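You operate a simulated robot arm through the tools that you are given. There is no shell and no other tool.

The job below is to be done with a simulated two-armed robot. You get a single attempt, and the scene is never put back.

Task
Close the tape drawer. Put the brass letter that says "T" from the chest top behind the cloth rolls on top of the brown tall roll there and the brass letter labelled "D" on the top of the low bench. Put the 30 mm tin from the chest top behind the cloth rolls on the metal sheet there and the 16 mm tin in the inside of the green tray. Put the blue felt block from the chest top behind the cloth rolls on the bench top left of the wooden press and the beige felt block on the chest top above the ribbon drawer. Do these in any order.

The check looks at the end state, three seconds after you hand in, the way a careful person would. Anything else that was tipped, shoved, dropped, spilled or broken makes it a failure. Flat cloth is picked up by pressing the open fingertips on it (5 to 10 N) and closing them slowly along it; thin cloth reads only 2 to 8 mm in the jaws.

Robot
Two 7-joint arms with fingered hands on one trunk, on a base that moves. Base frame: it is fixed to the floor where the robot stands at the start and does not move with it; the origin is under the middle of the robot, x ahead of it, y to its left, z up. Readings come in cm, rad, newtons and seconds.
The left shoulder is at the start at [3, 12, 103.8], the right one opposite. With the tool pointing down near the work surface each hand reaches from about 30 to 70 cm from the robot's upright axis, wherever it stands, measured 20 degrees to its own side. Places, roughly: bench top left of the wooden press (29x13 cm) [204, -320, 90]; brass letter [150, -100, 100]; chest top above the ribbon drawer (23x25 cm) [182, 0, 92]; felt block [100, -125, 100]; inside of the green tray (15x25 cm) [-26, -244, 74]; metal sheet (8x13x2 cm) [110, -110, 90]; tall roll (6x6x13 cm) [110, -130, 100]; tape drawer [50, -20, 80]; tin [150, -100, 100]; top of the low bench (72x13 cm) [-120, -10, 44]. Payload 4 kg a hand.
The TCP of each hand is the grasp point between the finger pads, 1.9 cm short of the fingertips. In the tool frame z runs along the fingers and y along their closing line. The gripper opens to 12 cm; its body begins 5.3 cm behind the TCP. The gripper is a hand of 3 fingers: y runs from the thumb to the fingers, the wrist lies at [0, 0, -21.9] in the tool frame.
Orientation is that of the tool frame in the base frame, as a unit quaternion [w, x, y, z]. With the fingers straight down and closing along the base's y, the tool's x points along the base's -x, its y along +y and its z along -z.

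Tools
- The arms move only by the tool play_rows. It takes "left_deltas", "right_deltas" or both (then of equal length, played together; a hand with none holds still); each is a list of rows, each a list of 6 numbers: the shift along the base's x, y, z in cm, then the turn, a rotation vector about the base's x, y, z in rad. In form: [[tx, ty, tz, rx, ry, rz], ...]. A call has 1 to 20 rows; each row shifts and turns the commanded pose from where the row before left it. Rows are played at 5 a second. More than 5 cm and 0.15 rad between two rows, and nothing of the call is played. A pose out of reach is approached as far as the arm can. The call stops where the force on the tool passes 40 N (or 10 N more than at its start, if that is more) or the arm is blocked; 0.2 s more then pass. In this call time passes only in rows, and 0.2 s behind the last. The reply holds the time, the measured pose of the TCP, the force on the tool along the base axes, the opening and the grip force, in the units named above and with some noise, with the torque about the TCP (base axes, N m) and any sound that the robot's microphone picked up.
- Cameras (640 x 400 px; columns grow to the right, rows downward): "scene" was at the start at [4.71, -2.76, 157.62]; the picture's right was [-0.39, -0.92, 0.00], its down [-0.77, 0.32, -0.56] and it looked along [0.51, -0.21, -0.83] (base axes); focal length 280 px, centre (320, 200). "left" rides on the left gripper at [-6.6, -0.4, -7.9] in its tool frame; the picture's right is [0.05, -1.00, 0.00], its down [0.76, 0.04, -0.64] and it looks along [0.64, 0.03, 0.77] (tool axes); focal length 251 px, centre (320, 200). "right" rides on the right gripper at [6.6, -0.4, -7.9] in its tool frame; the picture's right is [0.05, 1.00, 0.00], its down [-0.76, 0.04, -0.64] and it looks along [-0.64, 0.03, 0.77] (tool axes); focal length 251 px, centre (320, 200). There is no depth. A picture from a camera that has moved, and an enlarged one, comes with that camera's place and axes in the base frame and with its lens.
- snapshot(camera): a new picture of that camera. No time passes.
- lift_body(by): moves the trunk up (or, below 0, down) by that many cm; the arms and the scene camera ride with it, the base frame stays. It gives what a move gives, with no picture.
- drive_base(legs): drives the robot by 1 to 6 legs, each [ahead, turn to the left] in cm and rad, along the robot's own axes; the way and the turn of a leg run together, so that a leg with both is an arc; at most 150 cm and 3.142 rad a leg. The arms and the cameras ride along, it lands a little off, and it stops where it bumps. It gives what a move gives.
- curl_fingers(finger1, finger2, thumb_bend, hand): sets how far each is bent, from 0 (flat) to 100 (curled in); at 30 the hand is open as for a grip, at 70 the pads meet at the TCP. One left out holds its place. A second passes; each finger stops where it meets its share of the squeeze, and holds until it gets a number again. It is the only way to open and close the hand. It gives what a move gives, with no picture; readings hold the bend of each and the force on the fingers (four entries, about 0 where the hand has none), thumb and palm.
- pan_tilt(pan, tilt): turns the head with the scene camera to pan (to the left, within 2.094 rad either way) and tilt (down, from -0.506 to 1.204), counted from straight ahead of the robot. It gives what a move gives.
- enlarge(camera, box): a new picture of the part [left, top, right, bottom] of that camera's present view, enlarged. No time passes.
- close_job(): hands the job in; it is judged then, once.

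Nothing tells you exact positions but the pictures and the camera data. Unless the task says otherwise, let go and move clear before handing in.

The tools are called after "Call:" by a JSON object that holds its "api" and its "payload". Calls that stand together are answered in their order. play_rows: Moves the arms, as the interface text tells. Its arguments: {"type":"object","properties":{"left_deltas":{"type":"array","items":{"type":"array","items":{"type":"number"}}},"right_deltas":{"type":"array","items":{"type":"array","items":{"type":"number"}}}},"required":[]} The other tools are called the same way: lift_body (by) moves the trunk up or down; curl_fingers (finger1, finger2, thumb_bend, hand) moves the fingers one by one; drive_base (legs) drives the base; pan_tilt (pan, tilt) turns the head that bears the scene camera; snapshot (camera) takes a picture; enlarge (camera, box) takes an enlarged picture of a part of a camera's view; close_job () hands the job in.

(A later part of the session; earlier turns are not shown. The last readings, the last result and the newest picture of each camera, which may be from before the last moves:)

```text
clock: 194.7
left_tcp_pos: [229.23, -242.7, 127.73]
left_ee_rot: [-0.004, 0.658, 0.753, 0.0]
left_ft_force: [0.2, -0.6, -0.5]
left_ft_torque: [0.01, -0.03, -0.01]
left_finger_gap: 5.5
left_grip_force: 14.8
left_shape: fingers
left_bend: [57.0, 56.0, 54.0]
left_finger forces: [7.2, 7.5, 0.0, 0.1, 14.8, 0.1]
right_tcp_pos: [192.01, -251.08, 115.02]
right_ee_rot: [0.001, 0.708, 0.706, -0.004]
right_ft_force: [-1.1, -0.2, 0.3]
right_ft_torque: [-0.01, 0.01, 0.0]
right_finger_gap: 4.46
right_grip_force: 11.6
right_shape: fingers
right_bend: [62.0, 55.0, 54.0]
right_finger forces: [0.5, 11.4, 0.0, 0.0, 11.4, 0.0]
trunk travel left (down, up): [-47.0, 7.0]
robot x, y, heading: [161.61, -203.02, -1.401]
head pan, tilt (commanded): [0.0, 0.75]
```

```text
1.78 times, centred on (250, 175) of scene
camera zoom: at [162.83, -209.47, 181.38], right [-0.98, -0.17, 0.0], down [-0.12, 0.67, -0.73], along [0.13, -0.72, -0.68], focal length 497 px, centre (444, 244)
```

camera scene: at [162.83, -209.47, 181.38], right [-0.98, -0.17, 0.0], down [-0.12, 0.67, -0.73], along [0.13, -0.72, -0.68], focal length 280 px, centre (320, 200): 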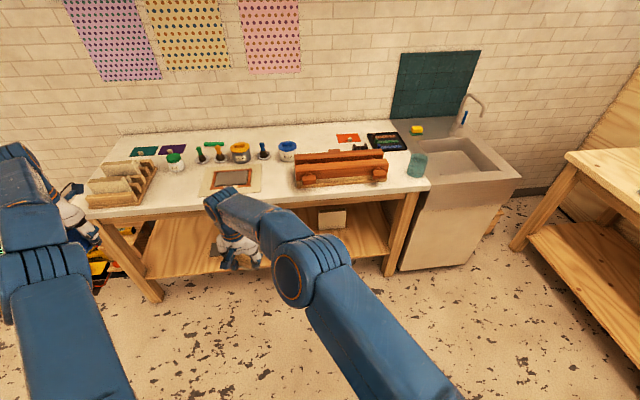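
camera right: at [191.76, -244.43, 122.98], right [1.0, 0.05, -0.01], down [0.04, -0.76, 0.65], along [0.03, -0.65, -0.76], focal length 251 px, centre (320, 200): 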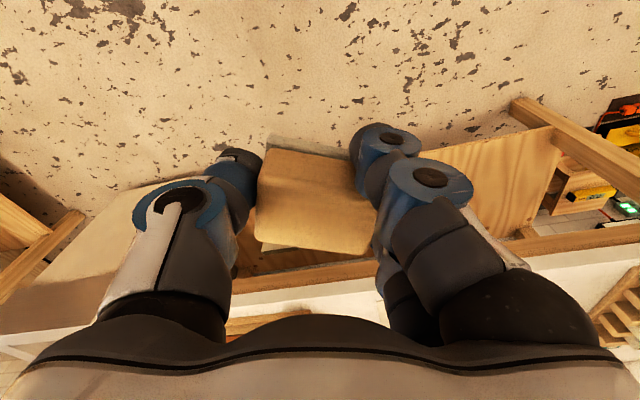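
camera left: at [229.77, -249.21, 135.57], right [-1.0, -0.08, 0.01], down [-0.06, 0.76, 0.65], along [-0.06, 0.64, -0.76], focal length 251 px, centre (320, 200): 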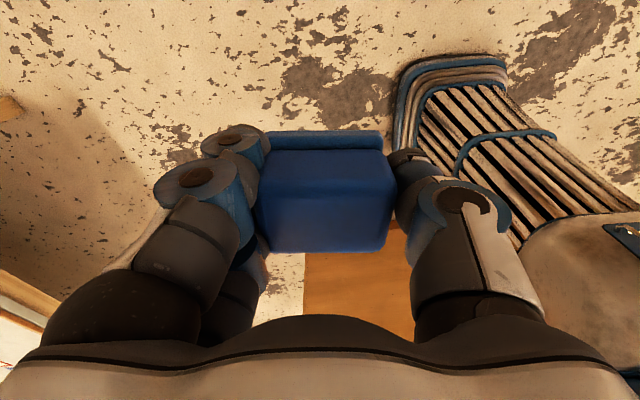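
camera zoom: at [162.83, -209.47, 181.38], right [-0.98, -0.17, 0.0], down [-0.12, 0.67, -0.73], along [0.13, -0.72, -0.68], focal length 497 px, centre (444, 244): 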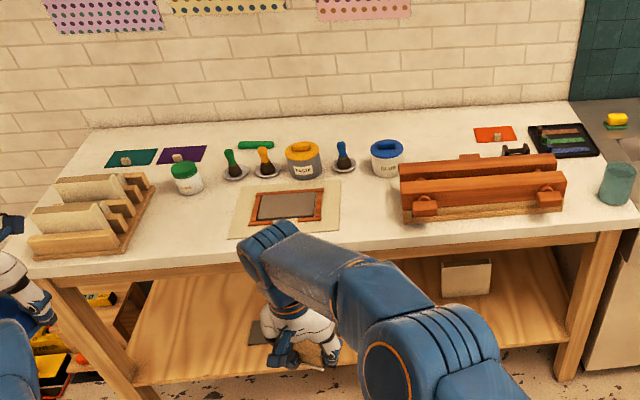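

Blue is held well; beige has tilted a bit in the right hand but is secure. The free strip on the bench between the mat and the wooden press is at about [204.5,-320], z≈90. I'll recentre the arms first.

Call:
{"api": "play_rows", "payload": {"right_deltas": [[-2, -0.4, 1, 0, 0, 0], [-3.5, -0.6, 1, 0, 0, 0], [-4.2, -0.7, 1.5, 0, 0, 0], [-4.2, -0.7, 1.5, 0, 0, 0], [-4.2, -0.7, 1.5, 0, 0, 0], [-4.2, -0.7, 1.5, 0, 0, 0], [-4.2, -0.7, 1, 0, 0, 0], [-4, -0.7, 1, 0, 0, 0], [-2.5, -0.4, 0, 0, 0, 0]], "left_deltas": [[-2, -0.4, 0, 0, 0, 0], [-3.5, -0.6, 0, 0, 0, 0], [-4, -0.7, 0, 0, 0, 0], [-4, -0.7, 0, 0, 0, 0], [-4, -0.7, 0, 0, 0, 0], [-4, -0.7, 0, 0, 0, 0], [-4, -0.7, 0, 0, 0, 0], [-3, -0.5, 0, 0, 0, 0], [-1.5, -0.3, 0, 0, 0, 0]]}}

Call:
{"api": "drive_base", "payload": {"legs": [[0, 0.12]]}}

Call:
{"api": "drive_base", "payload": {"legs": [[40, 0]]}}

Call:
{"api": "snapshot", "payload": {"camera": "scene"}}

```text
clock: 196.7
left_tcp_pos: [199.29, -247.81, 127.9]
left_ee_rot: [-0.004, 0.658, 0.753, 0.0]
left_ft_force: [-0.6, 0.2, -0.3]
left_ft_torque: [-0.02, -0.03, 0.0]
left_finger_gap: 5.49
left_grip_force: 15.0
left_shape: fingers
left_bend: [57.0, 56.0, 54.0]
left_finger forces: [7.4, 7.4, 0.1, 0.0, 14.7, 0.1]
right_tcp_pos: [158.89, -256.59, 125.0]
right_ee_rot: [0.0, 0.707, 0.707, -0.004]
right_ft_force: [0.3, 0.2, -0.5]
right_ft_torque: [0.05, 0.01, 0.01]
right_finger_gap: 4.43
right_grip_force: 10.9
right_shape: fingers
right_bend: [62.0, 55.0, 55.0]
right_finger forces: [0.4, 10.7, 0.0, 0.0, 10.8, 0.0]
trunk travel left (down, up): [-47.0, 7.0]
robot x, y, heading: [161.85, -203.15, -1.399]
head pan, tilt (commanded): [0.0, 0.75]
```

```text
clock: 197.7
left_tcp_pos: [204.56, -242.9, 127.93]
left_ee_rot: [-0.002, 0.612, 0.791, -0.001]
left_ft_force: [-0.1, -0.3, -1.2]
left_ft_torque: [0.0, -0.03, 0.0]
left_finger_gap: 5.52
left_grip_force: 15.1
left_shape: fingers
left_bend: [57.0, 56.0, 54.0]
left_finger forces: [7.4, 7.3, 0.1, 0.1, 14.6, 0.0]
right_tcp_pos: [165.66, -256.53, 125.17]
right_ee_rot: [0.002, 0.664, 0.748, -0.005]
right_ft_force: [0.2, -0.5, 0.1]
right_ft_torque: [0.01, 0.04, 0.0]
right_finger_gap: 4.43
right_grip_force: 11.3
right_shape: fingers
right_bend: [62.0, 55.0, 55.0]
right_finger forces: [0.4, 10.7, 0.1, 0.0, 10.8, 0.0]
trunk travel left (down, up): [-47.0, 7.0]
robot x, y, heading: [160.48, -203.45, -1.276]
head pan, tilt (commanded): [0.0, 0.75]
```

```text
clock: 200.2
left_tcp_pos: [216.26, -281.35, 127.91]
left_ee_rot: [-0.003, 0.612, 0.791, -0.001]
left_ft_force: [0.0, 0.3, -1.2]
left_ft_torque: [-0.03, 0.01, -0.03]
left_finger_gap: 5.5
left_grip_force: 14.5
left_shape: fingers
left_bend: [57.0, 56.0, 54.0]
left_finger forces: [7.4, 7.3, 0.0, 0.0, 14.7, 0.0]
right_tcp_pos: [177.23, -294.81, 125.11]
right_ee_rot: [0.001, 0.664, 0.748, -0.005]
right_ft_force: [-0.3, 0.9, -0.4]
right_ft_torque: [-0.03, -0.03, 0.0]
right_finger_gap: 4.43
right_grip_force: 10.6
right_shape: fingers
right_bend: [62.0, 55.0, 55.0]
right_finger forces: [0.4, 10.8, 0.0, 0.0, 10.8, 0.1]
trunk travel left (down, up): [-47.0, 7.0]
robot x, y, heading: [172.71, -241.66, -1.278]
head pan, tilt (commanded): [0.0, 0.75]
```

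```text
taken
camera scene: at [174.3, -247.87, 181.39], right [-0.96, -0.29, 0.0], down [-0.2, 0.65, -0.73], along [0.21, -0.7, -0.68], focal length 280 px, centre (320, 200)
```

scene: 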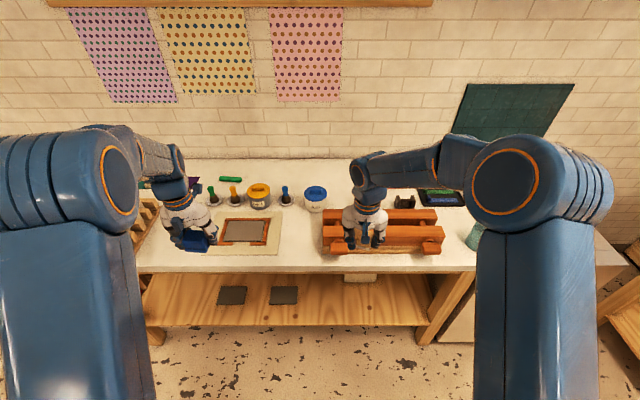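

The strip between mat and press is clear and about 17 cm wide. I'll drive closer to the bench.

Call:
{"api": "drive_base", "payload": {"legs": [[27, 0]]}}

Call:
{"api": "pan_tilt", "payload": {"pan": 0.1, "tilt": 0.95}}

Call:
{"api": "snapshot", "payload": {"camera": "scene"}}

```text
clock: 202.1
left_tcp_pos: [223.96, -307.32, 127.88]
left_ee_rot: [-0.003, 0.613, 0.79, -0.001]
left_ft_force: [-0.3, -0.5, -0.2]
left_ft_torque: [0.0, -0.01, 0.0]
left_finger_gap: 5.5
left_grip_force: 14.3
left_shape: fingers
left_bend: [57.0, 56.0, 54.0]
left_finger forces: [7.4, 7.3, 0.0, 0.0, 14.6, 0.0]
right_tcp_pos: [185.08, -320.81, 124.98]
right_ee_rot: [0.001, 0.664, 0.748, -0.006]
right_ft_force: [0.0, 0.1, -0.3]
right_ft_torque: [0.04, -0.02, 0.03]
right_finger_gap: 4.44
right_grip_force: 10.7
right_shape: fingers
right_bend: [62.0, 55.0, 55.0]
right_finger forces: [0.4, 10.8, 0.0, 0.0, 10.9, 0.1]
trunk travel left (down, up): [-47.0, 7.0]
robot x, y, heading: [179.99, -267.86, -1.279]
head pan, tilt (commanded): [0.0, 0.75]
```

```text
clock: 202.8
left_tcp_pos: [224.06, -307.42, 127.84]
left_ee_rot: [-0.003, 0.612, 0.791, -0.001]
left_ft_force: [-0.9, -1.4, -0.4]
left_ft_torque: [0.01, 0.02, 0.01]
left_finger_gap: 5.52
left_grip_force: 14.7
left_shape: fingers
left_bend: [57.0, 56.0, 54.0]
left_finger forces: [7.4, 7.3, 0.1, 0.1, 14.7, 0.0]
right_tcp_pos: [185.02, -320.92, 125.08]
right_ee_rot: [0.0, 0.664, 0.748, -0.004]
right_ft_force: [-1.2, 1.2, -0.3]
right_ft_torque: [-0.02, -0.01, 0.0]
right_finger_gap: 4.4
right_grip_force: 10.7
right_shape: fingers
right_bend: [62.0, 55.0, 55.0]
right_finger forces: [0.5, 10.7, 0.0, 0.0, 10.8, 0.0]
trunk travel left (down, up): [-47.0, 7.0]
robot x, y, heading: [180.32, -267.66, -1.28]
head pan, tilt (commanded): [0.099, 0.949]
```

```text
taken
camera scene: at [182.57, -272.76, 179.84], right [-0.92, -0.38, 0.0], down [-0.31, 0.75, -0.58], along [0.22, -0.54, -0.81], focal length 280 px, centre (320, 200)
```

scene: 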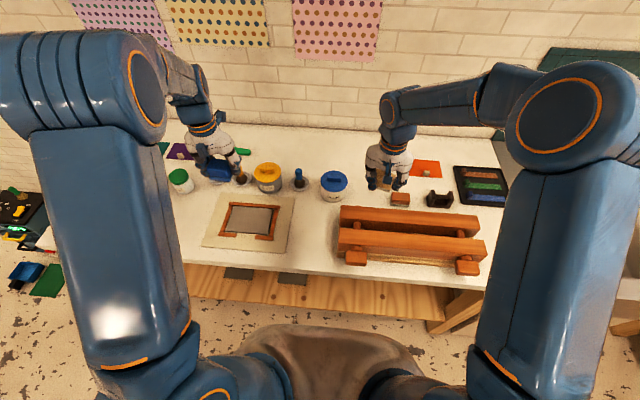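

I'll move the right hand out of the way to the right and back, and bring the left hand above the free strip.

Call:
{"api": "play_rows", "payload": {"right_deltas": [[-2.5, 0.6, 0, 0, 0, 0], [-4, 0.9, 0, 0, 0, 0], [-4.5, 1, 0, 0, 0, 0], [-4.5, 1, 0, 0, 0, 0], [-4, 0.9, 0, 0, 0, 0], [-1.5, 0.4, 0, 0, 0, 0], [0, 0, 0, 0, 0, 0], [0, 0, 0, 0, 0, 0]], "left_deltas": [[0, 0, 0, 0, 0, 0], [0, 0, 0, 0, 0, 0], [-2, -1.2, 0, 0, 0, 0], [-3.8, -2.2, 0, 0, 0, 0], [-4, -2.3, 0, 0, 0, 0], [-4, -2.3, 0, 0, 0, 0], [-3.5, -2, 0, 0, 0, 0], [-2, -1.2, 0, 0, 0, 0]]}}

Call:
{"api": "snapshot", "payload": {"camera": "left"}}

Call:
{"api": "snapshot", "payload": {"camera": "scene"}}

```text
clock: 204.6
left_tcp_pos: [204.45, -318.6, 127.84]
left_ee_rot: [-0.003, 0.612, 0.791, -0.001]
left_ft_force: [0.0, 0.0, -1.0]
left_ft_torque: [-0.01, 0.0, 0.0]
left_finger_gap: 5.5
left_grip_force: 14.4
left_shape: fingers
left_bend: [57.0, 56.0, 54.0]
left_finger forces: [7.3, 7.3, 0.0, 0.0, 14.6, 0.1]
right_tcp_pos: [163.96, -316.01, 125.02]
right_ee_rot: [0.002, 0.664, 0.748, -0.004]
right_ft_force: [-0.6, 0.5, -0.7]
right_ft_torque: [0.02, 0.0, -0.01]
right_finger_gap: 4.44
right_grip_force: 11.4
right_shape: fingers
right_bend: [62.0, 55.0, 55.0]
right_finger forces: [0.3, 10.7, 0.0, 0.0, 10.8, 0.0]
trunk travel left (down, up): [-47.0, 7.0]
robot x, y, heading: [180.59, -267.88, -1.276]
head pan, tilt (commanded): [0.099, 0.949]
```

```text
taken
camera left: at [205.79, -325.15, 135.68], right [-0.98, -0.2, 0.01], down [-0.15, 0.75, 0.65], along [-0.13, 0.63, -0.76], focal length 251 px, centre (320, 200)
```

left: 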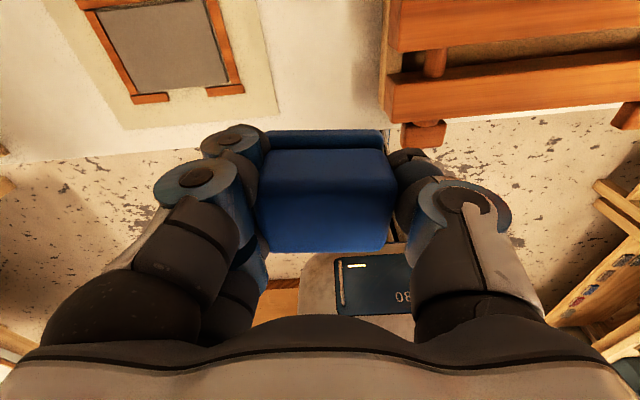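

```text
taken
camera scene: at [182.46, -272.67, 179.84], right [-0.92, -0.38, 0.0], down [-0.31, 0.75, -0.58], along [0.22, -0.54, -0.81], focal length 280 px, centre (320, 200)
```

scene: 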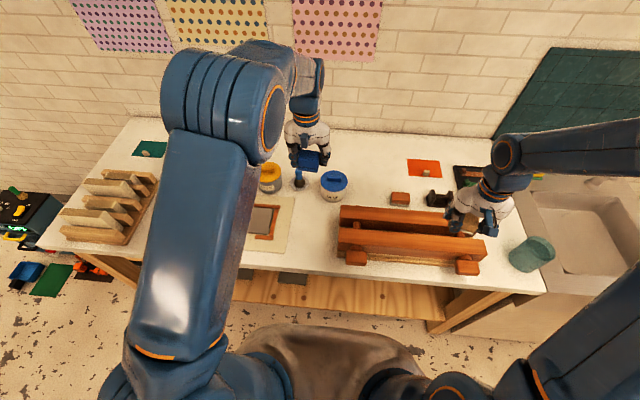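

The blue felt is right over the free strip, centred between mat and press. I'll lower it.

Call:
{"api": "play_rows", "payload": {"left_deltas": [[0.3, 0.1, -3, 0, 0, 0], [0, 0, -4, 0, 0, 0], [0, 0, -4, 0, 0, 0], [0, 0, -4, 0, 0, 0], [0, 0, -4, 0, 0, 0], [0, 0, -4, 0, 0, 0], [0, 0, -3, 0, 0, 0], [0, 0, -2, 0, 0, 0]]}}

Call:
{"api": "snapshot", "payload": {"camera": "left"}}

Call:
{"api": "snapshot", "payload": {"camera": "scene"}}

```text
clock: 206.4
left_tcp_pos: [205.07, -318.37, 99.95]
left_ee_rot: [-0.004, 0.611, 0.791, -0.002]
left_ft_force: [0.6, -0.3, -0.3]
left_ft_torque: [0.03, 0.02, 0.03]
left_finger_gap: 5.5
left_grip_force: 14.4
left_shape: fingers
left_bend: [57.0, 56.0, 54.0]
left_finger forces: [7.4, 7.2, 0.0, 0.0, 14.6, 0.0]
right_tcp_pos: [164.06, -316.04, 124.98]
right_ee_rot: [0.001, 0.665, 0.747, -0.005]
right_ft_force: [-0.7, 0.1, 0.3]
right_ft_torque: [0.02, -0.01, 0.02]
right_finger_gap: 4.41
right_grip_force: 10.8
right_shape: fingers
right_bend: [62.0, 55.0, 55.0]
right_finger forces: [0.4, 10.7, 0.0, 0.1, 10.8, 0.0]
trunk travel left (down, up): [-47.0, 7.0]
robot x, y, heading: [180.01, -268.01, -1.282]
head pan, tilt (commanded): [0.099, 0.949]
```

```text
taken
camera left: at [206.27, -324.94, 107.67], right [-0.98, -0.2, 0.01], down [-0.15, 0.75, 0.65], along [-0.13, 0.63, -0.76], focal length 251 px, centre (320, 200)
```

left: 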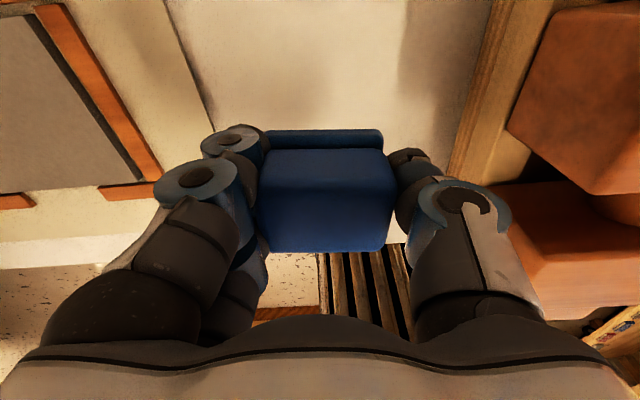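

```text
taken
camera scene: at [182.53, -272.67, 179.84], right [-0.92, -0.38, 0.0], down [-0.31, 0.75, -0.58], along [0.22, -0.54, -0.81], focal length 280 px, centre (320, 200)
```

scene: 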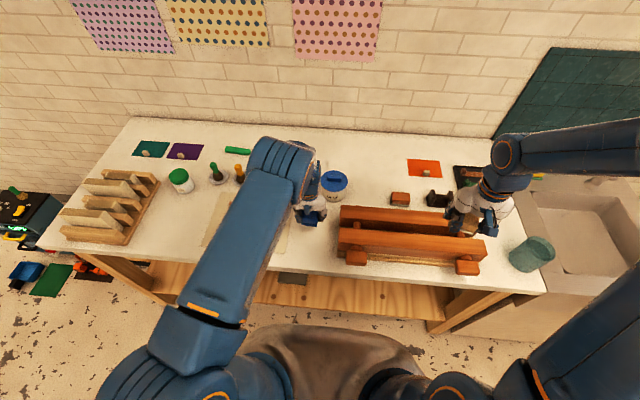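

The press end is about 8 cm from the hand's centre; I'll shift 1 cm away from it and continue down.

Call:
{"api": "play_rows", "payload": {"left_deltas": [[0.5, 0.15, -0.8, 0, 0, 0], [0.46, 0.14, -1, 0, 0, 0], [0, 0, -1.5, 0, 0, 0], [0, 0, -1.5, 0, 0, 0]]}}

Call:
{"api": "snapshot", "payload": {"camera": "left"}}

```text
clock: 207.4
left_tcp_pos: [205.95, -318.16, 95.14]
left_ee_rot: [-0.003, 0.612, 0.791, -0.001]
left_ft_force: [0.4, 0.5, -0.2]
left_ft_torque: [-0.02, -0.01, 0.0]
left_finger_gap: 5.52
left_grip_force: 15.4
left_shape: fingers
left_bend: [57.0, 56.0, 54.0]
left_finger forces: [7.4, 7.3, 0.1, 0.0, 14.7, 0.0]
right_tcp_pos: [163.94, -315.99, 125.04]
right_ee_rot: [0.001, 0.664, 0.748, -0.006]
right_ft_force: [-0.9, 0.2, -0.6]
right_ft_torque: [0.0, 0.0, -0.02]
right_finger_gap: 4.4
right_grip_force: 11.3
right_shape: fingers
right_bend: [62.0, 55.0, 55.0]
right_finger forces: [0.4, 10.7, 0.0, 0.0, 10.9, 0.1]
trunk travel left (down, up): [-47.0, 7.0]
robot x, y, heading: [180.17, -268.11, -1.281]
head pan, tilt (commanded): [0.099, 0.949]
```

```text
taken
camera left: at [207.21, -324.66, 102.86], right [-0.98, -0.2, 0.01], down [-0.15, 0.75, 0.65], along [-0.13, 0.63, -0.76], focal length 251 px, centre (320, 200)
```

left: 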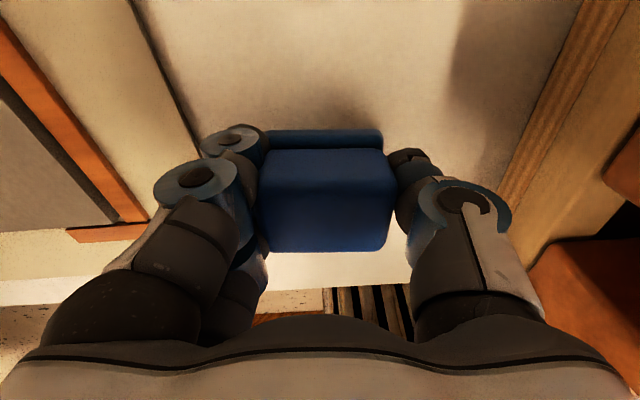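

Call:
{"api": "play_rows", "payload": {"left_deltas": [[0, 0, -0.7, 0, 0, 0], [0, 0, -0.5, 0, 0, 0], [0, 0, -0.4, 0, 0, 0]]}}

Call:
{"api": "play_rows", "payload": {"left_deltas": [[0, 0, -0.3, 0, 0, 0], [0, 0, -0.3, 0, 0, 0]]}}

```text
clock: 208.2
left_tcp_pos: [205.87, -318.14, 93.55]
left_ee_rot: [-0.003, 0.612, 0.791, -0.002]
left_ft_force: [-0.6, 0.3, -0.3]
left_ft_torque: [0.02, 0.0, 0.03]
left_finger_gap: 5.52
left_grip_force: 15.2
left_shape: fingers
left_bend: [57.0, 56.0, 54.0]
left_finger forces: [7.4, 7.3, 0.1, 0.0, 14.7, 0.0]
right_tcp_pos: [164.05, -316.2, 125.04]
right_ee_rot: [0.0, 0.664, 0.748, -0.006]
right_ft_force: [-0.5, -1.0, -1.3]
right_ft_torque: [-0.01, -0.02, 0.0]
right_finger_gap: 4.41
right_grip_force: 11.1
right_shape: fingers
right_bend: [62.0, 55.0, 55.0]
right_finger forces: [0.3, 10.6, 0.0, 0.0, 10.9, 0.1]
trunk travel left (down, up): [-47.0, 7.0]
robot x, y, heading: [179.83, -267.89, -1.277]
head pan, tilt (commanded): [0.099, 0.949]
```

```text
clock: 208.8
left_tcp_pos: [205.94, -318.25, 93.05]
left_ee_rot: [-0.002, 0.613, 0.79, -0.002]
left_ft_force: [-0.1, 0.1, 8.8]
left_ft_torque: [0.01, 0.19, -0.01]
left_finger_gap: 5.51
left_grip_force: 15.7
left_shape: fingers
left_bend: [57.0, 56.0, 54.0]
left_finger forces: [7.7, 8.1, 0.0, 0.0, 15.6, 0.1]
right_tcp_pos: [163.98, -315.93, 124.96]
right_ee_rot: [0.0, 0.665, 0.747, -0.005]
right_ft_force: [0.3, 0.4, 0.0]
right_ft_torque: [-0.01, 0.02, 0.0]
right_finger_gap: 4.42
right_grip_force: 11.1
right_shape: fingers
right_bend: [62.0, 55.0, 55.0]
right_finger forces: [0.3, 10.7, 0.0, 0.1, 10.8, 0.0]
trunk travel left (down, up): [-47.0, 7.0]
robot x, y, heading: [179.82, -267.91, -1.282]
head pan, tilt (commanded): [0.099, 0.949]
```

Contact on the bench. Ease off, open and lift straight up.

Call:
{"api": "play_rows", "payload": {"left_deltas": [[0, 0, 0.2, 0, 0, 0]]}}

Call:
{"api": "curl_fingers", "payload": {"hand": "left", "finger1": 49, "finger2": 49, "thumb_bend": 49}}

Call:
{"api": "snapshot", "payload": {"camera": "left"}}

```text
clock: 209.2
left_tcp_pos: [205.92, -318.18, 93.04]
left_ee_rot: [-0.004, 0.612, 0.791, -0.001]
left_ft_force: [2.1, -1.2, 3.3]
left_ft_torque: [-0.04, 0.11, 0.0]
left_finger_gap: 5.51
left_grip_force: 15.9
left_shape: fingers
left_bend: [57.0, 56.0, 54.0]
left_finger forces: [7.8, 7.8, 0.0, 0.0, 15.3, 0.1]
right_tcp_pos: [164.07, -316.06, 124.98]
right_ee_rot: [0.0, 0.664, 0.748, -0.004]
right_ft_force: [0.2, 0.0, -0.8]
right_ft_torque: [0.01, -0.01, -0.01]
right_finger_gap: 4.44
right_grip_force: 11.2
right_shape: fingers
right_bend: [62.0, 55.0, 55.0]
right_finger forces: [0.3, 10.6, 0.0, 0.0, 10.8, 0.0]
trunk travel left (down, up): [-47.0, 7.0]
robot x, y, heading: [180.09, -267.98, -1.278]
head pan, tilt (commanded): [0.099, 0.949]
```

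```text
clock: 210.2
left_tcp_pos: [205.88, -318.06, 93.05]
left_ee_rot: [-0.002, 0.612, 0.791, -0.001]
left_ft_force: [-0.3, -0.2, -0.4]
left_ft_torque: [0.0, 0.01, 0.0]
left_finger_gap: 7.06
left_grip_force: 0.0
left_shape: fingers
left_bend: [49.0, 49.0, 49.0]
left_finger forces: [0.0, 0.0, 0.0, 0.0, 0.0, 0.0]
right_tcp_pos: [164.14, -316.02, 124.97]
right_ee_rot: [0.0, 0.664, 0.748, -0.005]
right_ft_force: [-0.1, 0.5, -0.8]
right_ft_torque: [0.03, -0.03, -0.01]
right_finger_gap: 4.42
right_grip_force: 11.3
right_shape: fingers
right_bend: [62.0, 55.0, 55.0]
right_finger forces: [0.3, 10.6, 0.0, 0.0, 10.8, 0.0]
trunk travel left (down, up): [-47.0, 7.0]
robot x, y, heading: [180.27, -267.82, -1.279]
head pan, tilt (commanded): [0.099, 0.949]
```

```text
taken
camera left: at [207.15, -324.64, 100.86], right [-0.98, -0.2, 0.01], down [-0.15, 0.75, 0.65], along [-0.13, 0.63, -0.76], focal length 251 px, centre (320, 200)
```

left: 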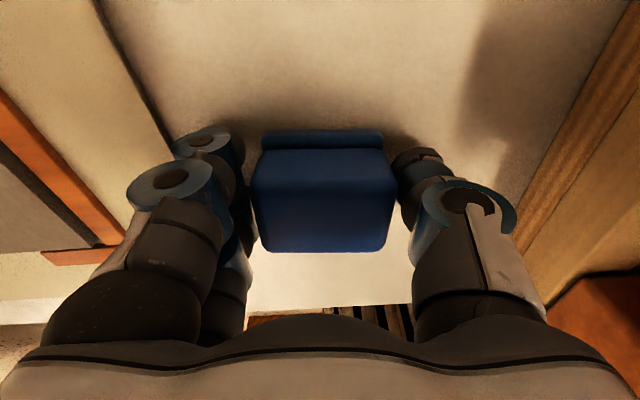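

Call:
{"api": "play_rows", "payload": {"left_deltas": [[0, 0, 0.8, 0, 0, 0], [0, 0, 2, 0, 0, 0], [0, 0, 4, 0, 0, 0], [0, 0, 4.5, 0, 0, 0], [0, 0, 4.5, 0, 0, 0], [0, 0, 4.5, 0, 0, 0], [0, 0, 4.5, 0, 0, 0], [0, 0, 4.5, 0, 0, 0]]}}

Call:
{"api": "snapshot", "payload": {"camera": "left"}}

Call:
{"api": "snapshot", "payload": {"camera": "scene"}}

Call:
{"api": "snapshot", "payload": {"camera": "right"}}

```text
clock: 212.0
left_tcp_pos: [205.87, -318.05, 122.39]
left_ee_rot: [-0.002, 0.612, 0.791, 0.0]
left_ft_force: [-0.2, 0.7, 0.1]
left_ft_torque: [-0.04, 0.02, 0.01]
left_finger_gap: 7.12
left_grip_force: 0.1
left_shape: fingers
left_bend: [49.0, 49.0, 49.0]
left_finger forces: [0.0, 0.1, 0.1, 0.0, 0.0, 0.0]
right_tcp_pos: [164.02, -315.99, 125.14]
right_ee_rot: [0.001, 0.664, 0.748, -0.005]
right_ft_force: [0.0, 0.0, -0.2]
right_ft_torque: [-0.02, 0.02, -0.01]
right_finger_gap: 4.42
right_grip_force: 11.1
right_shape: fingers
right_bend: [62.0, 55.0, 55.0]
right_finger forces: [0.3, 10.6, 0.1, 0.1, 10.8, 0.1]
trunk travel left (down, up): [-47.0, 7.0]
robot x, y, heading: [180.36, -267.86, -1.277]
head pan, tilt (commanded): [0.099, 0.949]
```

```text
taken
camera left: at [207.08, -324.52, 130.21], right [-0.98, -0.2, 0.01], down [-0.15, 0.75, 0.65], along [-0.13, 0.63, -0.76], focal length 251 px, centre (320, 200)
```

left: 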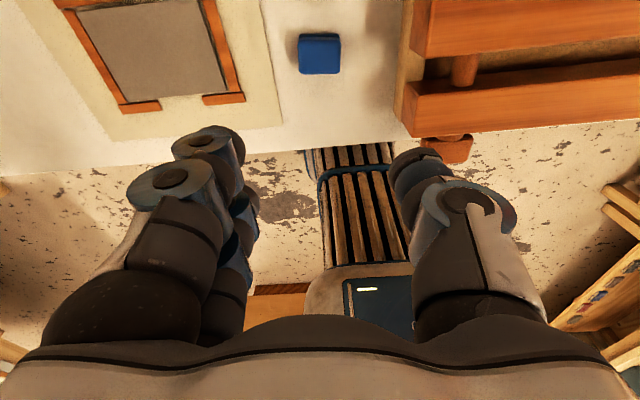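

```text
taken
camera scene: at [182.48, -272.52, 179.84], right [-0.92, -0.38, 0.0], down [-0.31, 0.75, -0.58], along [0.22, -0.54, -0.81], focal length 280 px, centre (320, 200)
```

scene: 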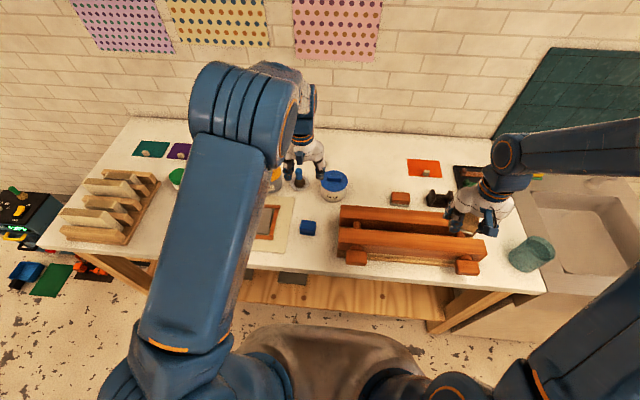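

```text
taken
camera right: at [162.91, -309.4, 132.92], right [0.99, 0.17, -0.01], down [0.14, -0.75, 0.65], along [0.11, -0.64, -0.76], focal length 251 px, centre (320, 200)
```

right: 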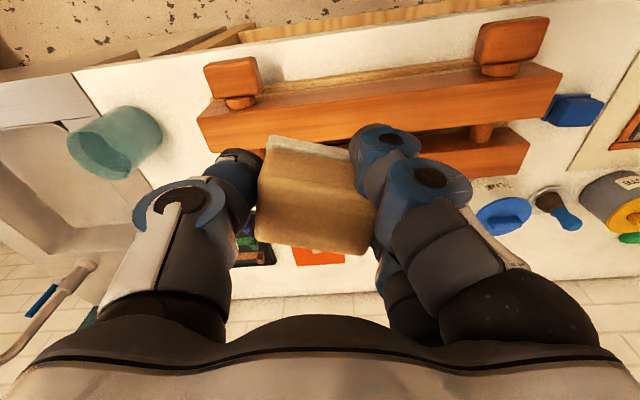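

Blue felt is placed left of the wooden press. Next is the beige felt: I'll back away and drive around the far end of the chest to the ribbon-drawer corner.

Call:
{"api": "play_rows", "payload": {"left_deltas": [[1.3, 2.5, 0, 0, 0, 0], [1.8, 3.3, 0, 0, 0, 0], [1.8, 3.3, 0, 0, 0, 0], [1.8, 3.4, 0, 0, 0, 0]]}}

Call:
{"api": "drive_base", "payload": {"legs": [[-42, 0]]}}

Call:
{"api": "drive_base", "payload": {"legs": [[0, 0.4]]}}

Call:
{"api": "drive_base", "payload": {"legs": [[0, 0.4]]}}

Call:
{"api": "drive_base", "payload": {"legs": [[0, 0.4]]}}

Call:
{"api": "drive_base", "payload": {"legs": [[0, 0.4]]}}

Call:
{"api": "pan_tilt", "payload": {"pan": 0.3, "tilt": 0.6}}

Call:
{"api": "snapshot", "payload": {"camera": "scene"}}

```text
clock: 213.0
left_tcp_pos: [212.73, -305.52, 122.39]
left_ee_rot: [-0.003, 0.613, 0.79, -0.002]
left_ft_force: [-0.3, 0.6, -0.9]
left_ft_torque: [-0.01, 0.0, 0.02]
left_finger_gap: 7.1
left_grip_force: 0.1
left_shape: fingers
left_bend: [49.0, 49.0, 49.0]
left_finger forces: [0.0, 0.1, 0.0, 0.1, 0.0, 0.1]
right_tcp_pos: [164.11, -315.9, 124.99]
right_ee_rot: [0.001, 0.664, 0.747, -0.006]
right_ft_force: [-1.1, 0.1, -0.3]
right_ft_torque: [0.01, 0.01, 0.0]
right_finger_gap: 4.41
right_grip_force: 10.8
right_shape: fingers
right_bend: [62.0, 55.0, 55.0]
right_finger forces: [0.3, 10.8, 0.0, 0.0, 10.9, 0.0]
trunk travel left (down, up): [-47.0, 7.0]
robot x, y, heading: [180.09, -267.61, -1.28]
head pan, tilt (commanded): [0.099, 0.949]
```

```text
clock: 215.6
left_tcp_pos: [200.46, -265.11, 122.33]
left_ee_rot: [-0.003, 0.614, 0.79, -0.001]
left_ft_force: [0.0, -1.0, -0.6]
left_ft_torque: [-0.02, 0.02, -0.05]
left_finger_gap: 7.12
left_grip_force: 0.0
left_shape: fingers
left_bend: [49.0, 49.0, 49.0]
left_finger forces: [0.0, 0.0, 0.1, 0.0, 0.0, 0.0]
right_tcp_pos: [151.77, -275.43, 124.97]
right_ee_rot: [0.0, 0.665, 0.747, -0.005]
right_ft_force: [0.2, -0.3, -1.0]
right_ft_torque: [-0.02, -0.04, -0.03]
right_finger_gap: 4.43
right_grip_force: 11.2
right_shape: fingers
right_bend: [62.0, 55.0, 55.0]
right_finger forces: [0.2, 10.7, 0.1, 0.0, 10.8, 0.0]
trunk travel left (down, up): [-47.0, 7.0]
robot x, y, heading: [167.95, -227.35, -1.282]
head pan, tilt (commanded): [0.099, 0.949]
```

```text
clock: 217.2
left_tcp_pos: [212.37, -249.44, 122.47]
left_ee_rot: [-0.002, 0.445, 0.896, -0.001]
left_ft_force: [-0.4, -0.2, -0.5]
left_ft_torque: [0.02, -0.02, 0.0]
left_finger_gap: 7.1
left_grip_force: 0.1
left_shape: fingers
left_bend: [49.0, 49.0, 49.0]
left_finger forces: [0.0, 0.1, 0.1, 0.0, 0.0, 0.0]
right_tcp_pos: [171.63, -277.73, 125.08]
right_ee_rot: [0.001, 0.503, 0.864, -0.005]
right_ft_force: [-0.7, -0.5, -0.2]
right_ft_torque: [0.0, -0.01, 0.0]
right_finger_gap: 4.4
right_grip_force: 10.6
right_shape: fingers
right_bend: [62.0, 55.0, 55.0]
right_finger forces: [0.3, 10.7, 0.0, 0.1, 10.8, 0.0]
trunk travel left (down, up): [-47.0, 7.0]
robot x, y, heading: [165.6, -228.97, -0.882]
head pan, tilt (commanded): [0.099, 0.949]
```

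```text
clock: 218.8
left_tcp_pos: [216.62, -229.48, 122.55]
left_ee_rot: [-0.001, 0.259, 0.966, -0.002]
left_ft_force: [-0.6, -0.6, 0.5]
left_ft_torque: [-0.01, -0.01, -0.01]
left_finger_gap: 7.18
left_grip_force: 0.0
left_shape: fingers
left_bend: [49.0, 49.0, 49.0]
left_finger forces: [0.0, 0.0, 0.2, 0.0, 0.0, 0.0]
right_tcp_pos: [189.99, -271.47, 125.0]
right_ee_rot: [0.003, 0.323, 0.946, -0.003]
right_ft_force: [-0.4, 0.8, -0.6]
right_ft_torque: [0.0, 0.0, -0.02]
right_finger_gap: 4.41
right_grip_force: 11.4
right_shape: fingers
right_bend: [62.0, 54.0, 55.0]
right_finger forces: [0.2, 11.1, 0.0, 0.1, 11.1, 0.0]
trunk travel left (down, up): [-47.0, 7.0]
robot x, y, heading: [163.91, -231.6, -0.483]
head pan, tilt (commanded): [0.099, 0.949]
```

```text
clock: 220.4
left_tcp_pos: [211.89, -209.3, 122.48]
left_ee_rot: [-0.001, 0.061, 0.998, -0.002]
left_ft_force: [0.4, 1.8, 0.9]
left_ft_torque: [0.02, 0.03, -0.01]
left_finger_gap: 7.16
left_grip_force: 0.1
left_shape: fingers
left_bend: [49.0, 49.0, 49.0]
left_finger forces: [0.0, 0.0, 0.0, 0.0, 0.0, 0.0]
right_tcp_pos: [203.78, -258.36, 125.05]
right_ee_rot: [0.004, 0.129, 0.992, -0.003]
right_ft_force: [0.4, -0.7, -0.7]
right_ft_torque: [0.01, -0.02, 0.02]
right_finger_gap: 4.41
right_grip_force: 11.3
right_shape: fingers
right_bend: [62.0, 54.0, 55.0]
right_finger forces: [0.2, 11.2, 0.1, 0.0, 11.2, 0.0]
trunk travel left (down, up): [-47.0, 7.0]
robot x, y, heading: [163.89, -234.48, -0.082]
head pan, tilt (commanded): [0.099, 0.949]
```

```text
clock: 222.0
left_tcp_pos: [198.11, -192.59, 122.49]
left_ee_rot: [-0.001, -0.141, 0.99, -0.003]
left_ft_force: [0.3, -0.1, 0.0]
left_ft_torque: [0.03, -0.01, -0.01]
left_finger_gap: 7.15
left_grip_force: 0.1
left_shape: fingers
left_bend: [49.0, 49.0, 49.0]
left_finger forces: [0.1, 0.0, 0.1, 0.1, 0.0, 0.0]
right_tcp_pos: [209.87, -240.88, 125.07]
right_ee_rot: [0.005, -0.073, 0.997, -0.003]
right_ft_force: [-0.1, 0.7, -0.5]
right_ft_torque: [-0.01, 0.0, 0.01]
right_finger_gap: 4.36
right_grip_force: 11.4
right_shape: fingers
right_bend: [62.0, 54.0, 55.0]
right_finger forces: [0.1, 11.2, 0.0, 0.0, 11.2, 0.1]
trunk travel left (down, up): [-47.0, 7.0]
robot x, y, heading: [165.11, -237.17, 0.322]
head pan, tilt (commanded): [0.099, 0.949]
```

```text
clock: 222.8
left_tcp_pos: [198.29, -192.24, 122.36]
left_ee_rot: [-0.002, -0.141, 0.99, -0.004]
left_ft_force: [-0.8, -0.1, -0.2]
left_ft_torque: [-0.03, 0.02, 0.01]
left_finger_gap: 7.17
left_grip_force: 0.0
left_shape: fingers
left_bend: [49.0, 49.0, 49.0]
left_finger forces: [0.0, 0.1, 0.0, 0.0, 0.0, 0.0]
right_tcp_pos: [210.04, -240.49, 125.04]
right_ee_rot: [0.004, -0.073, 0.997, -0.004]
right_ft_force: [-0.4, -0.4, -0.5]
right_ft_torque: [-0.07, -0.01, 0.01]
right_finger_gap: 4.36
right_grip_force: 11.2
right_shape: fingers
right_bend: [62.0, 54.0, 55.0]
right_finger forces: [0.1, 11.2, 0.1, 0.0, 11.2, 0.0]
trunk travel left (down, up): [-47.0, 7.0]
robot x, y, heading: [165.16, -237.27, 0.323]
head pan, tilt (commanded): [0.3, 0.6]
```

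```text
taken
camera scene: at [170.63, -232.36, 182.66], right [0.58, -0.81, 0.0], down [-0.46, -0.33, -0.82], along [0.67, 0.48, -0.57], focal length 280 px, centre (320, 200)
```

scene: 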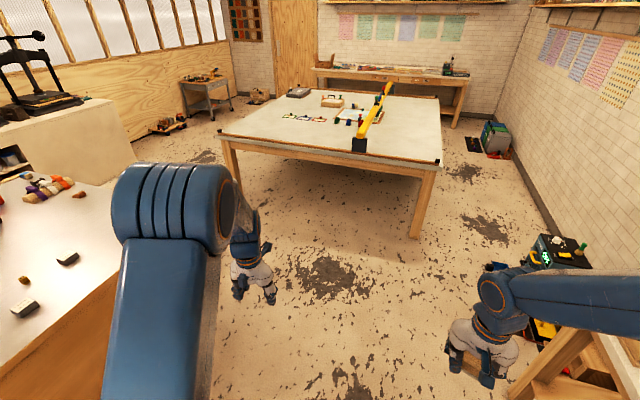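

Single small turns work without trouble. The passage between the chest's far end and the white table is about 90 cm wide. I'll drive along and turn into it.

Call:
{"api": "drive_base", "payload": {"legs": [[146, 0]]}}

Call:
{"api": "drive_base", "payload": {"legs": [[0, 0.39]]}}

Call:
{"api": "drive_base", "payload": {"legs": [[0, 0.39]]}}

Call:
{"api": "drive_base", "payload": {"legs": [[0, 0.39]]}}

Call:
{"api": "drive_base", "payload": {"legs": [[0, 0.37]]}}

Call:
{"api": "pan_tilt", "payload": {"pan": 0, "tilt": 0.7}}

Call:
{"api": "snapshot", "payload": {"camera": "scene"}}

```text
clock: 230.0
left_tcp_pos: [336.06, -145.96, 122.49]
left_ee_rot: [-0.001, -0.143, 0.99, -0.003]
left_ft_force: [0.6, 0.1, -0.8]
left_ft_torque: [0.04, -0.01, 0.0]
left_finger_gap: 7.14
left_grip_force: 0.0
left_shape: fingers
left_bend: [49.0, 49.0, 49.0]
left_finger forces: [0.1, 0.0, 0.0, 0.0, 0.0, 0.0]
right_tcp_pos: [348.21, -194.39, 125.07]
right_ee_rot: [0.003, -0.075, 0.997, -0.003]
right_ft_force: [0.1, -0.2, -1.1]
right_ft_torque: [0.01, 0.01, -0.01]
right_finger_gap: 4.39
right_grip_force: 11.4
right_shape: fingers
right_bend: [62.0, 54.0, 55.0]
right_finger forces: [0.1, 11.2, 0.0, 0.0, 11.2, 0.0]
trunk travel left (down, up): [-47.0, 7.0]
robot x, y, heading: [303.23, -190.94, 0.329]
head pan, tilt (commanded): [0.3, 0.6]
```

```text
clock: 231.6
left_tcp_pos: [316.21, -136.99, 122.41]
left_ee_rot: [-0.001, -0.332, 0.943, -0.004]
left_ft_force: [0.6, -0.1, -0.5]
left_ft_torque: [0.01, 0.04, 0.01]
left_finger_gap: 7.17
left_grip_force: 0.2
left_shape: fingers
left_bend: [49.0, 49.0, 49.0]
left_finger forces: [0.1, 0.0, 0.0, 0.0, 0.1, 0.0]
right_tcp_pos: [345.82, -177.13, 125.04]
right_ee_rot: [0.004, -0.268, 0.963, -0.002]
right_ft_force: [-0.4, -0.4, 0.2]
right_ft_torque: [0.03, 0.02, 0.01]
right_finger_gap: 4.36
right_grip_force: 10.9
right_shape: fingers
right_bend: [62.0, 54.0, 55.0]
right_finger forces: [0.0, 11.1, 0.1, 0.0, 11.2, 0.0]
trunk travel left (down, up): [-47.0, 7.0]
robot x, y, heading: [305.01, -193.67, 0.721]
head pan, tilt (commanded): [0.3, 0.6]
```

```text
clock: 233.2
left_tcp_pos: [294.1, -137.05, 122.58]
left_ee_rot: [0.001, -0.507, 0.862, -0.002]
left_ft_force: [-0.2, 0.2, 0.1]
left_ft_torque: [0.01, -0.02, 0.02]
left_finger_gap: 7.17
left_grip_force: 0.0
left_shape: fingers
left_bend: [49.0, 49.0, 49.0]
left_finger forces: [0.0, 0.1, 0.0, 0.0, 0.1, 0.0]
right_tcp_pos: [336.55, -163.03, 125.04]
right_ee_rot: [0.005, -0.448, 0.894, -0.001]
right_ft_force: [1.5, 0.1, -1.0]
right_ft_torque: [0.04, 0.02, 0.0]
right_finger_gap: 4.37
right_grip_force: 10.8
right_shape: fingers
right_bend: [62.0, 54.0, 55.0]
right_finger forces: [0.1, 11.2, 0.1, 0.1, 11.2, 0.0]
trunk travel left (down, up): [-47.0, 7.0]
robot x, y, heading: [307.24, -194.5, 1.114]
head pan, tilt (commanded): [0.3, 0.6]
```

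```text
clock: 234.8
left_tcp_pos: [273.33, -146.01, 122.66]
left_ee_rot: [0.001, -0.664, 0.748, -0.002]
left_ft_force: [0.5, 0.4, -0.4]
left_ft_torque: [0.03, 0.04, 0.0]
left_finger_gap: 7.12
left_grip_force: 0.2
left_shape: fingers
left_bend: [49.0, 49.0, 49.0]
left_finger forces: [0.0, 0.2, 0.0, 0.0, 0.0, 0.0]
right_tcp_pos: [322.65, -154.01, 125.13]
right_ee_rot: [0.006, -0.612, 0.791, 0.0]
right_ft_force: [0.8, -1.4, 0.1]
right_ft_torque: [0.01, 0.03, 0.0]
right_finger_gap: 4.36
right_grip_force: 11.0
right_shape: fingers
right_bend: [62.0, 54.0, 55.0]
right_finger forces: [0.0, 11.3, 0.0, 0.1, 11.2, 0.0]
trunk travel left (down, up): [-47.0, 7.0]
robot x, y, heading: [309.92, -194.46, 1.496]
head pan, tilt (commanded): [0.3, 0.6]
```

```text
clock: 236.3
left_tcp_pos: [258.29, -162.49, 122.6]
left_ee_rot: [-0.001, 0.791, -0.612, 0.002]
left_ft_force: [0.8, -0.4, -0.2]
left_ft_torque: [0.03, 0.04, 0.0]
left_finger_gap: 7.14
left_grip_force: 0.1
left_shape: fingers
left_bend: [49.0, 49.0, 49.0]
left_finger forces: [0.0, 0.0, 0.0, 0.0, 0.0, 0.1]
right_tcp_pos: [307.06, -152.33, 125.19]
right_ee_rot: [-0.005, 0.747, -0.665, -0.002]
right_ft_force: [0.9, 0.4, -0.2]
right_ft_torque: [0.02, 0.06, -0.01]
right_finger_gap: 4.35
right_grip_force: 11.4
right_shape: fingers
right_bend: [62.0, 54.0, 55.0]
right_finger forces: [0.0, 11.1, 0.0, 0.1, 11.1, 0.1]
trunk travel left (down, up): [-47.0, 7.0]
robot x, y, heading: [312.41, -193.71, 1.863]
head pan, tilt (commanded): [0.3, 0.6]
```

```text
clock: 237.1
left_tcp_pos: [257.87, -162.41, 122.33]
left_ee_rot: [-0.002, 0.791, -0.612, 0.005]
left_ft_force: [0.2, -0.2, -0.9]
left_ft_torque: [0.02, -0.02, 0.01]
left_finger_gap: 7.15
left_grip_force: 0.1
left_shape: fingers
left_bend: [49.0, 49.0, 49.0]
left_finger forces: [0.0, 0.0, 0.0, 0.1, 0.0, 0.1]
right_tcp_pos: [306.65, -152.16, 125.09]
right_ee_rot: [-0.007, 0.748, -0.664, 0.002]
right_ft_force: [-0.2, 0.6, -0.6]
right_ft_torque: [0.0, -0.01, -0.03]
right_finger_gap: 4.37
right_grip_force: 11.1
right_shape: fingers
right_bend: [62.0, 54.0, 55.0]
right_finger forces: [0.1, 11.4, 0.1, 0.1, 11.3, 0.0]
trunk travel left (down, up): [-47.0, 7.0]
robot x, y, heading: [312.73, -193.64, 1.868]
head pan, tilt (commanded): [0.0, 0.7]
```

```text
taken
camera scene: at [310.66, -187.32, 181.81], right [0.96, 0.29, 0.0], down [0.19, -0.62, -0.76], along [-0.22, 0.73, -0.64], focal length 280 px, centre (320, 200)
```

scene: 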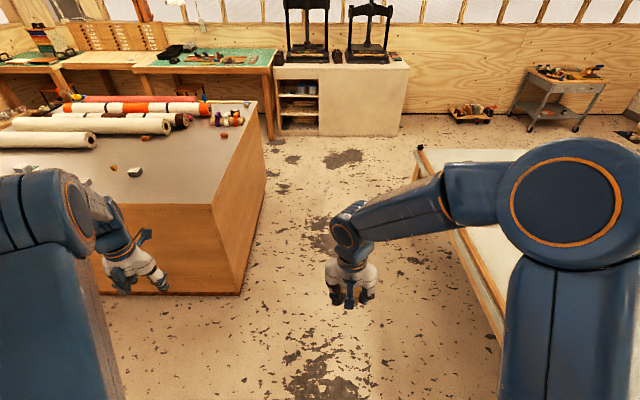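

The passage ahead is clear. I'll recentre the arms and drive to the far front corner of the chest.

Call:
{"api": "play_rows", "payload": {"right_deltas": [[3.8, 1.2, 0, 0, 0, 0], [3.8, 1.2, 0, 0, 0, 0], [3.8, 1.2, 0, 0, 0, 0], [3.8, 1.2, 0, 0, 0, 0], [2.5, 0.8, 0, 0, 0, 0]], "left_deltas": [[3.8, 1.2, 0, 0, 0, 0], [3.8, 1.2, 0, 0, 0, 0], [3.8, 1.2, 0, 0, 0, 0], [3.8, 1.2, 0, 0, 0, 0], [2.5, 0.8, 0, 0, 0, 0]]}}

Call:
{"api": "drive_base", "payload": {"legs": [[120, 0]]}}

Call:
{"api": "pan_tilt", "payload": {"pan": 0.6, "tilt": 0.7}}

Call:
{"api": "snapshot", "payload": {"camera": "scene"}}

```text
clock: 238.3
left_tcp_pos: [275.96, -156.76, 122.28]
left_ee_rot: [0.0, 0.791, -0.612, 0.002]
left_ft_force: [-0.1, -0.5, -0.9]
left_ft_torque: [0.01, 0.02, 0.03]
left_finger_gap: 7.15
left_grip_force: 0.0
left_shape: fingers
left_bend: [49.0, 49.0, 49.0]
left_finger forces: [0.0, 0.1, 0.0, 0.1, 0.1, 0.0]
right_tcp_pos: [324.62, -146.39, 124.84]
right_ee_rot: [-0.005, 0.747, -0.665, 0.0]
right_ft_force: [0.1, 0.6, -0.3]
right_ft_torque: [0.02, 0.0, 0.01]
right_finger_gap: 4.36
right_grip_force: 10.9
right_shape: fingers
right_bend: [62.0, 54.0, 55.0]
right_finger forces: [0.0, 11.1, 0.0, 0.0, 11.0, 0.1]
trunk travel left (down, up): [-47.0, 7.0]
robot x, y, heading: [312.84, -193.49, 1.865]
head pan, tilt (commanded): [0.0, 0.7]
```

```text
clock: 244.4
left_tcp_pos: [241.37, -41.49, 122.33]
left_ee_rot: [-0.002, 0.788, -0.616, 0.004]
left_ft_force: [-0.2, -1.0, -0.6]
left_ft_torque: [-0.01, 0.02, -0.01]
left_finger_gap: 7.16
left_grip_force: 0.0
left_shape: fingers
left_bend: [49.0, 49.0, 49.0]
left_finger forces: [0.1, 0.0, 0.1, 0.0, 0.0, 0.0]
right_tcp_pos: [290.3, -31.56, 124.96]
right_ee_rot: [-0.005, 0.745, -0.667, 0.0]
right_ft_force: [0.0, -0.3, -0.6]
right_ft_torque: [-0.02, 0.0, 0.02]
right_finger_gap: 4.34
right_grip_force: 11.4
right_shape: fingers
right_bend: [62.0, 54.0, 55.0]
right_finger forces: [0.1, 11.1, 0.0, 0.0, 11.0, 0.0]
trunk travel left (down, up): [-47.0, 7.0]
robot x, y, heading: [278.34, -78.3, 1.862]
head pan, tilt (commanded): [0.0, 0.7]
```

```text
clock: 245.4
left_tcp_pos: [241.52, -41.6, 122.33]
left_ee_rot: [0.0, 0.788, -0.615, 0.004]
left_ft_force: [0.0, 0.6, -0.5]
left_ft_torque: [-0.01, -0.03, -0.02]
left_finger_gap: 7.16
left_grip_force: 0.1
left_shape: fingers
left_bend: [49.0, 49.0, 49.0]
left_finger forces: [0.0, 0.1, 0.0, 0.1, 0.0, 0.0]
right_tcp_pos: [290.27, -31.5, 124.85]
right_ee_rot: [-0.005, 0.745, -0.667, -0.001]
right_ft_force: [0.0, 0.6, -0.9]
right_ft_torque: [0.01, -0.02, -0.02]
right_finger_gap: 4.36
right_grip_force: 11.2
right_shape: fingers
right_bend: [62.0, 54.0, 55.0]
right_finger forces: [0.1, 11.0, 0.1, 0.0, 11.0, 0.1]
trunk travel left (down, up): [-47.0, 7.0]
robot x, y, heading: [278.13, -78.45, 1.865]
head pan, tilt (commanded): [0.6, 0.7]
```

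```text
taken
camera scene: at [272.24, -75.14, 181.82], right [0.63, 0.78, 0.0], down [0.5, -0.41, -0.76], along [-0.59, 0.48, -0.64], focal length 280 px, centre (320, 200)
```

scene: 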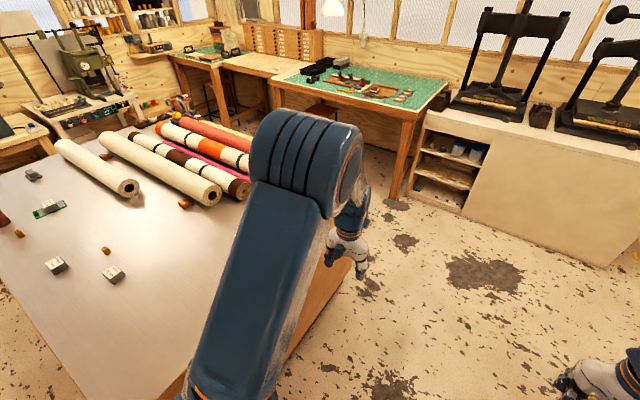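

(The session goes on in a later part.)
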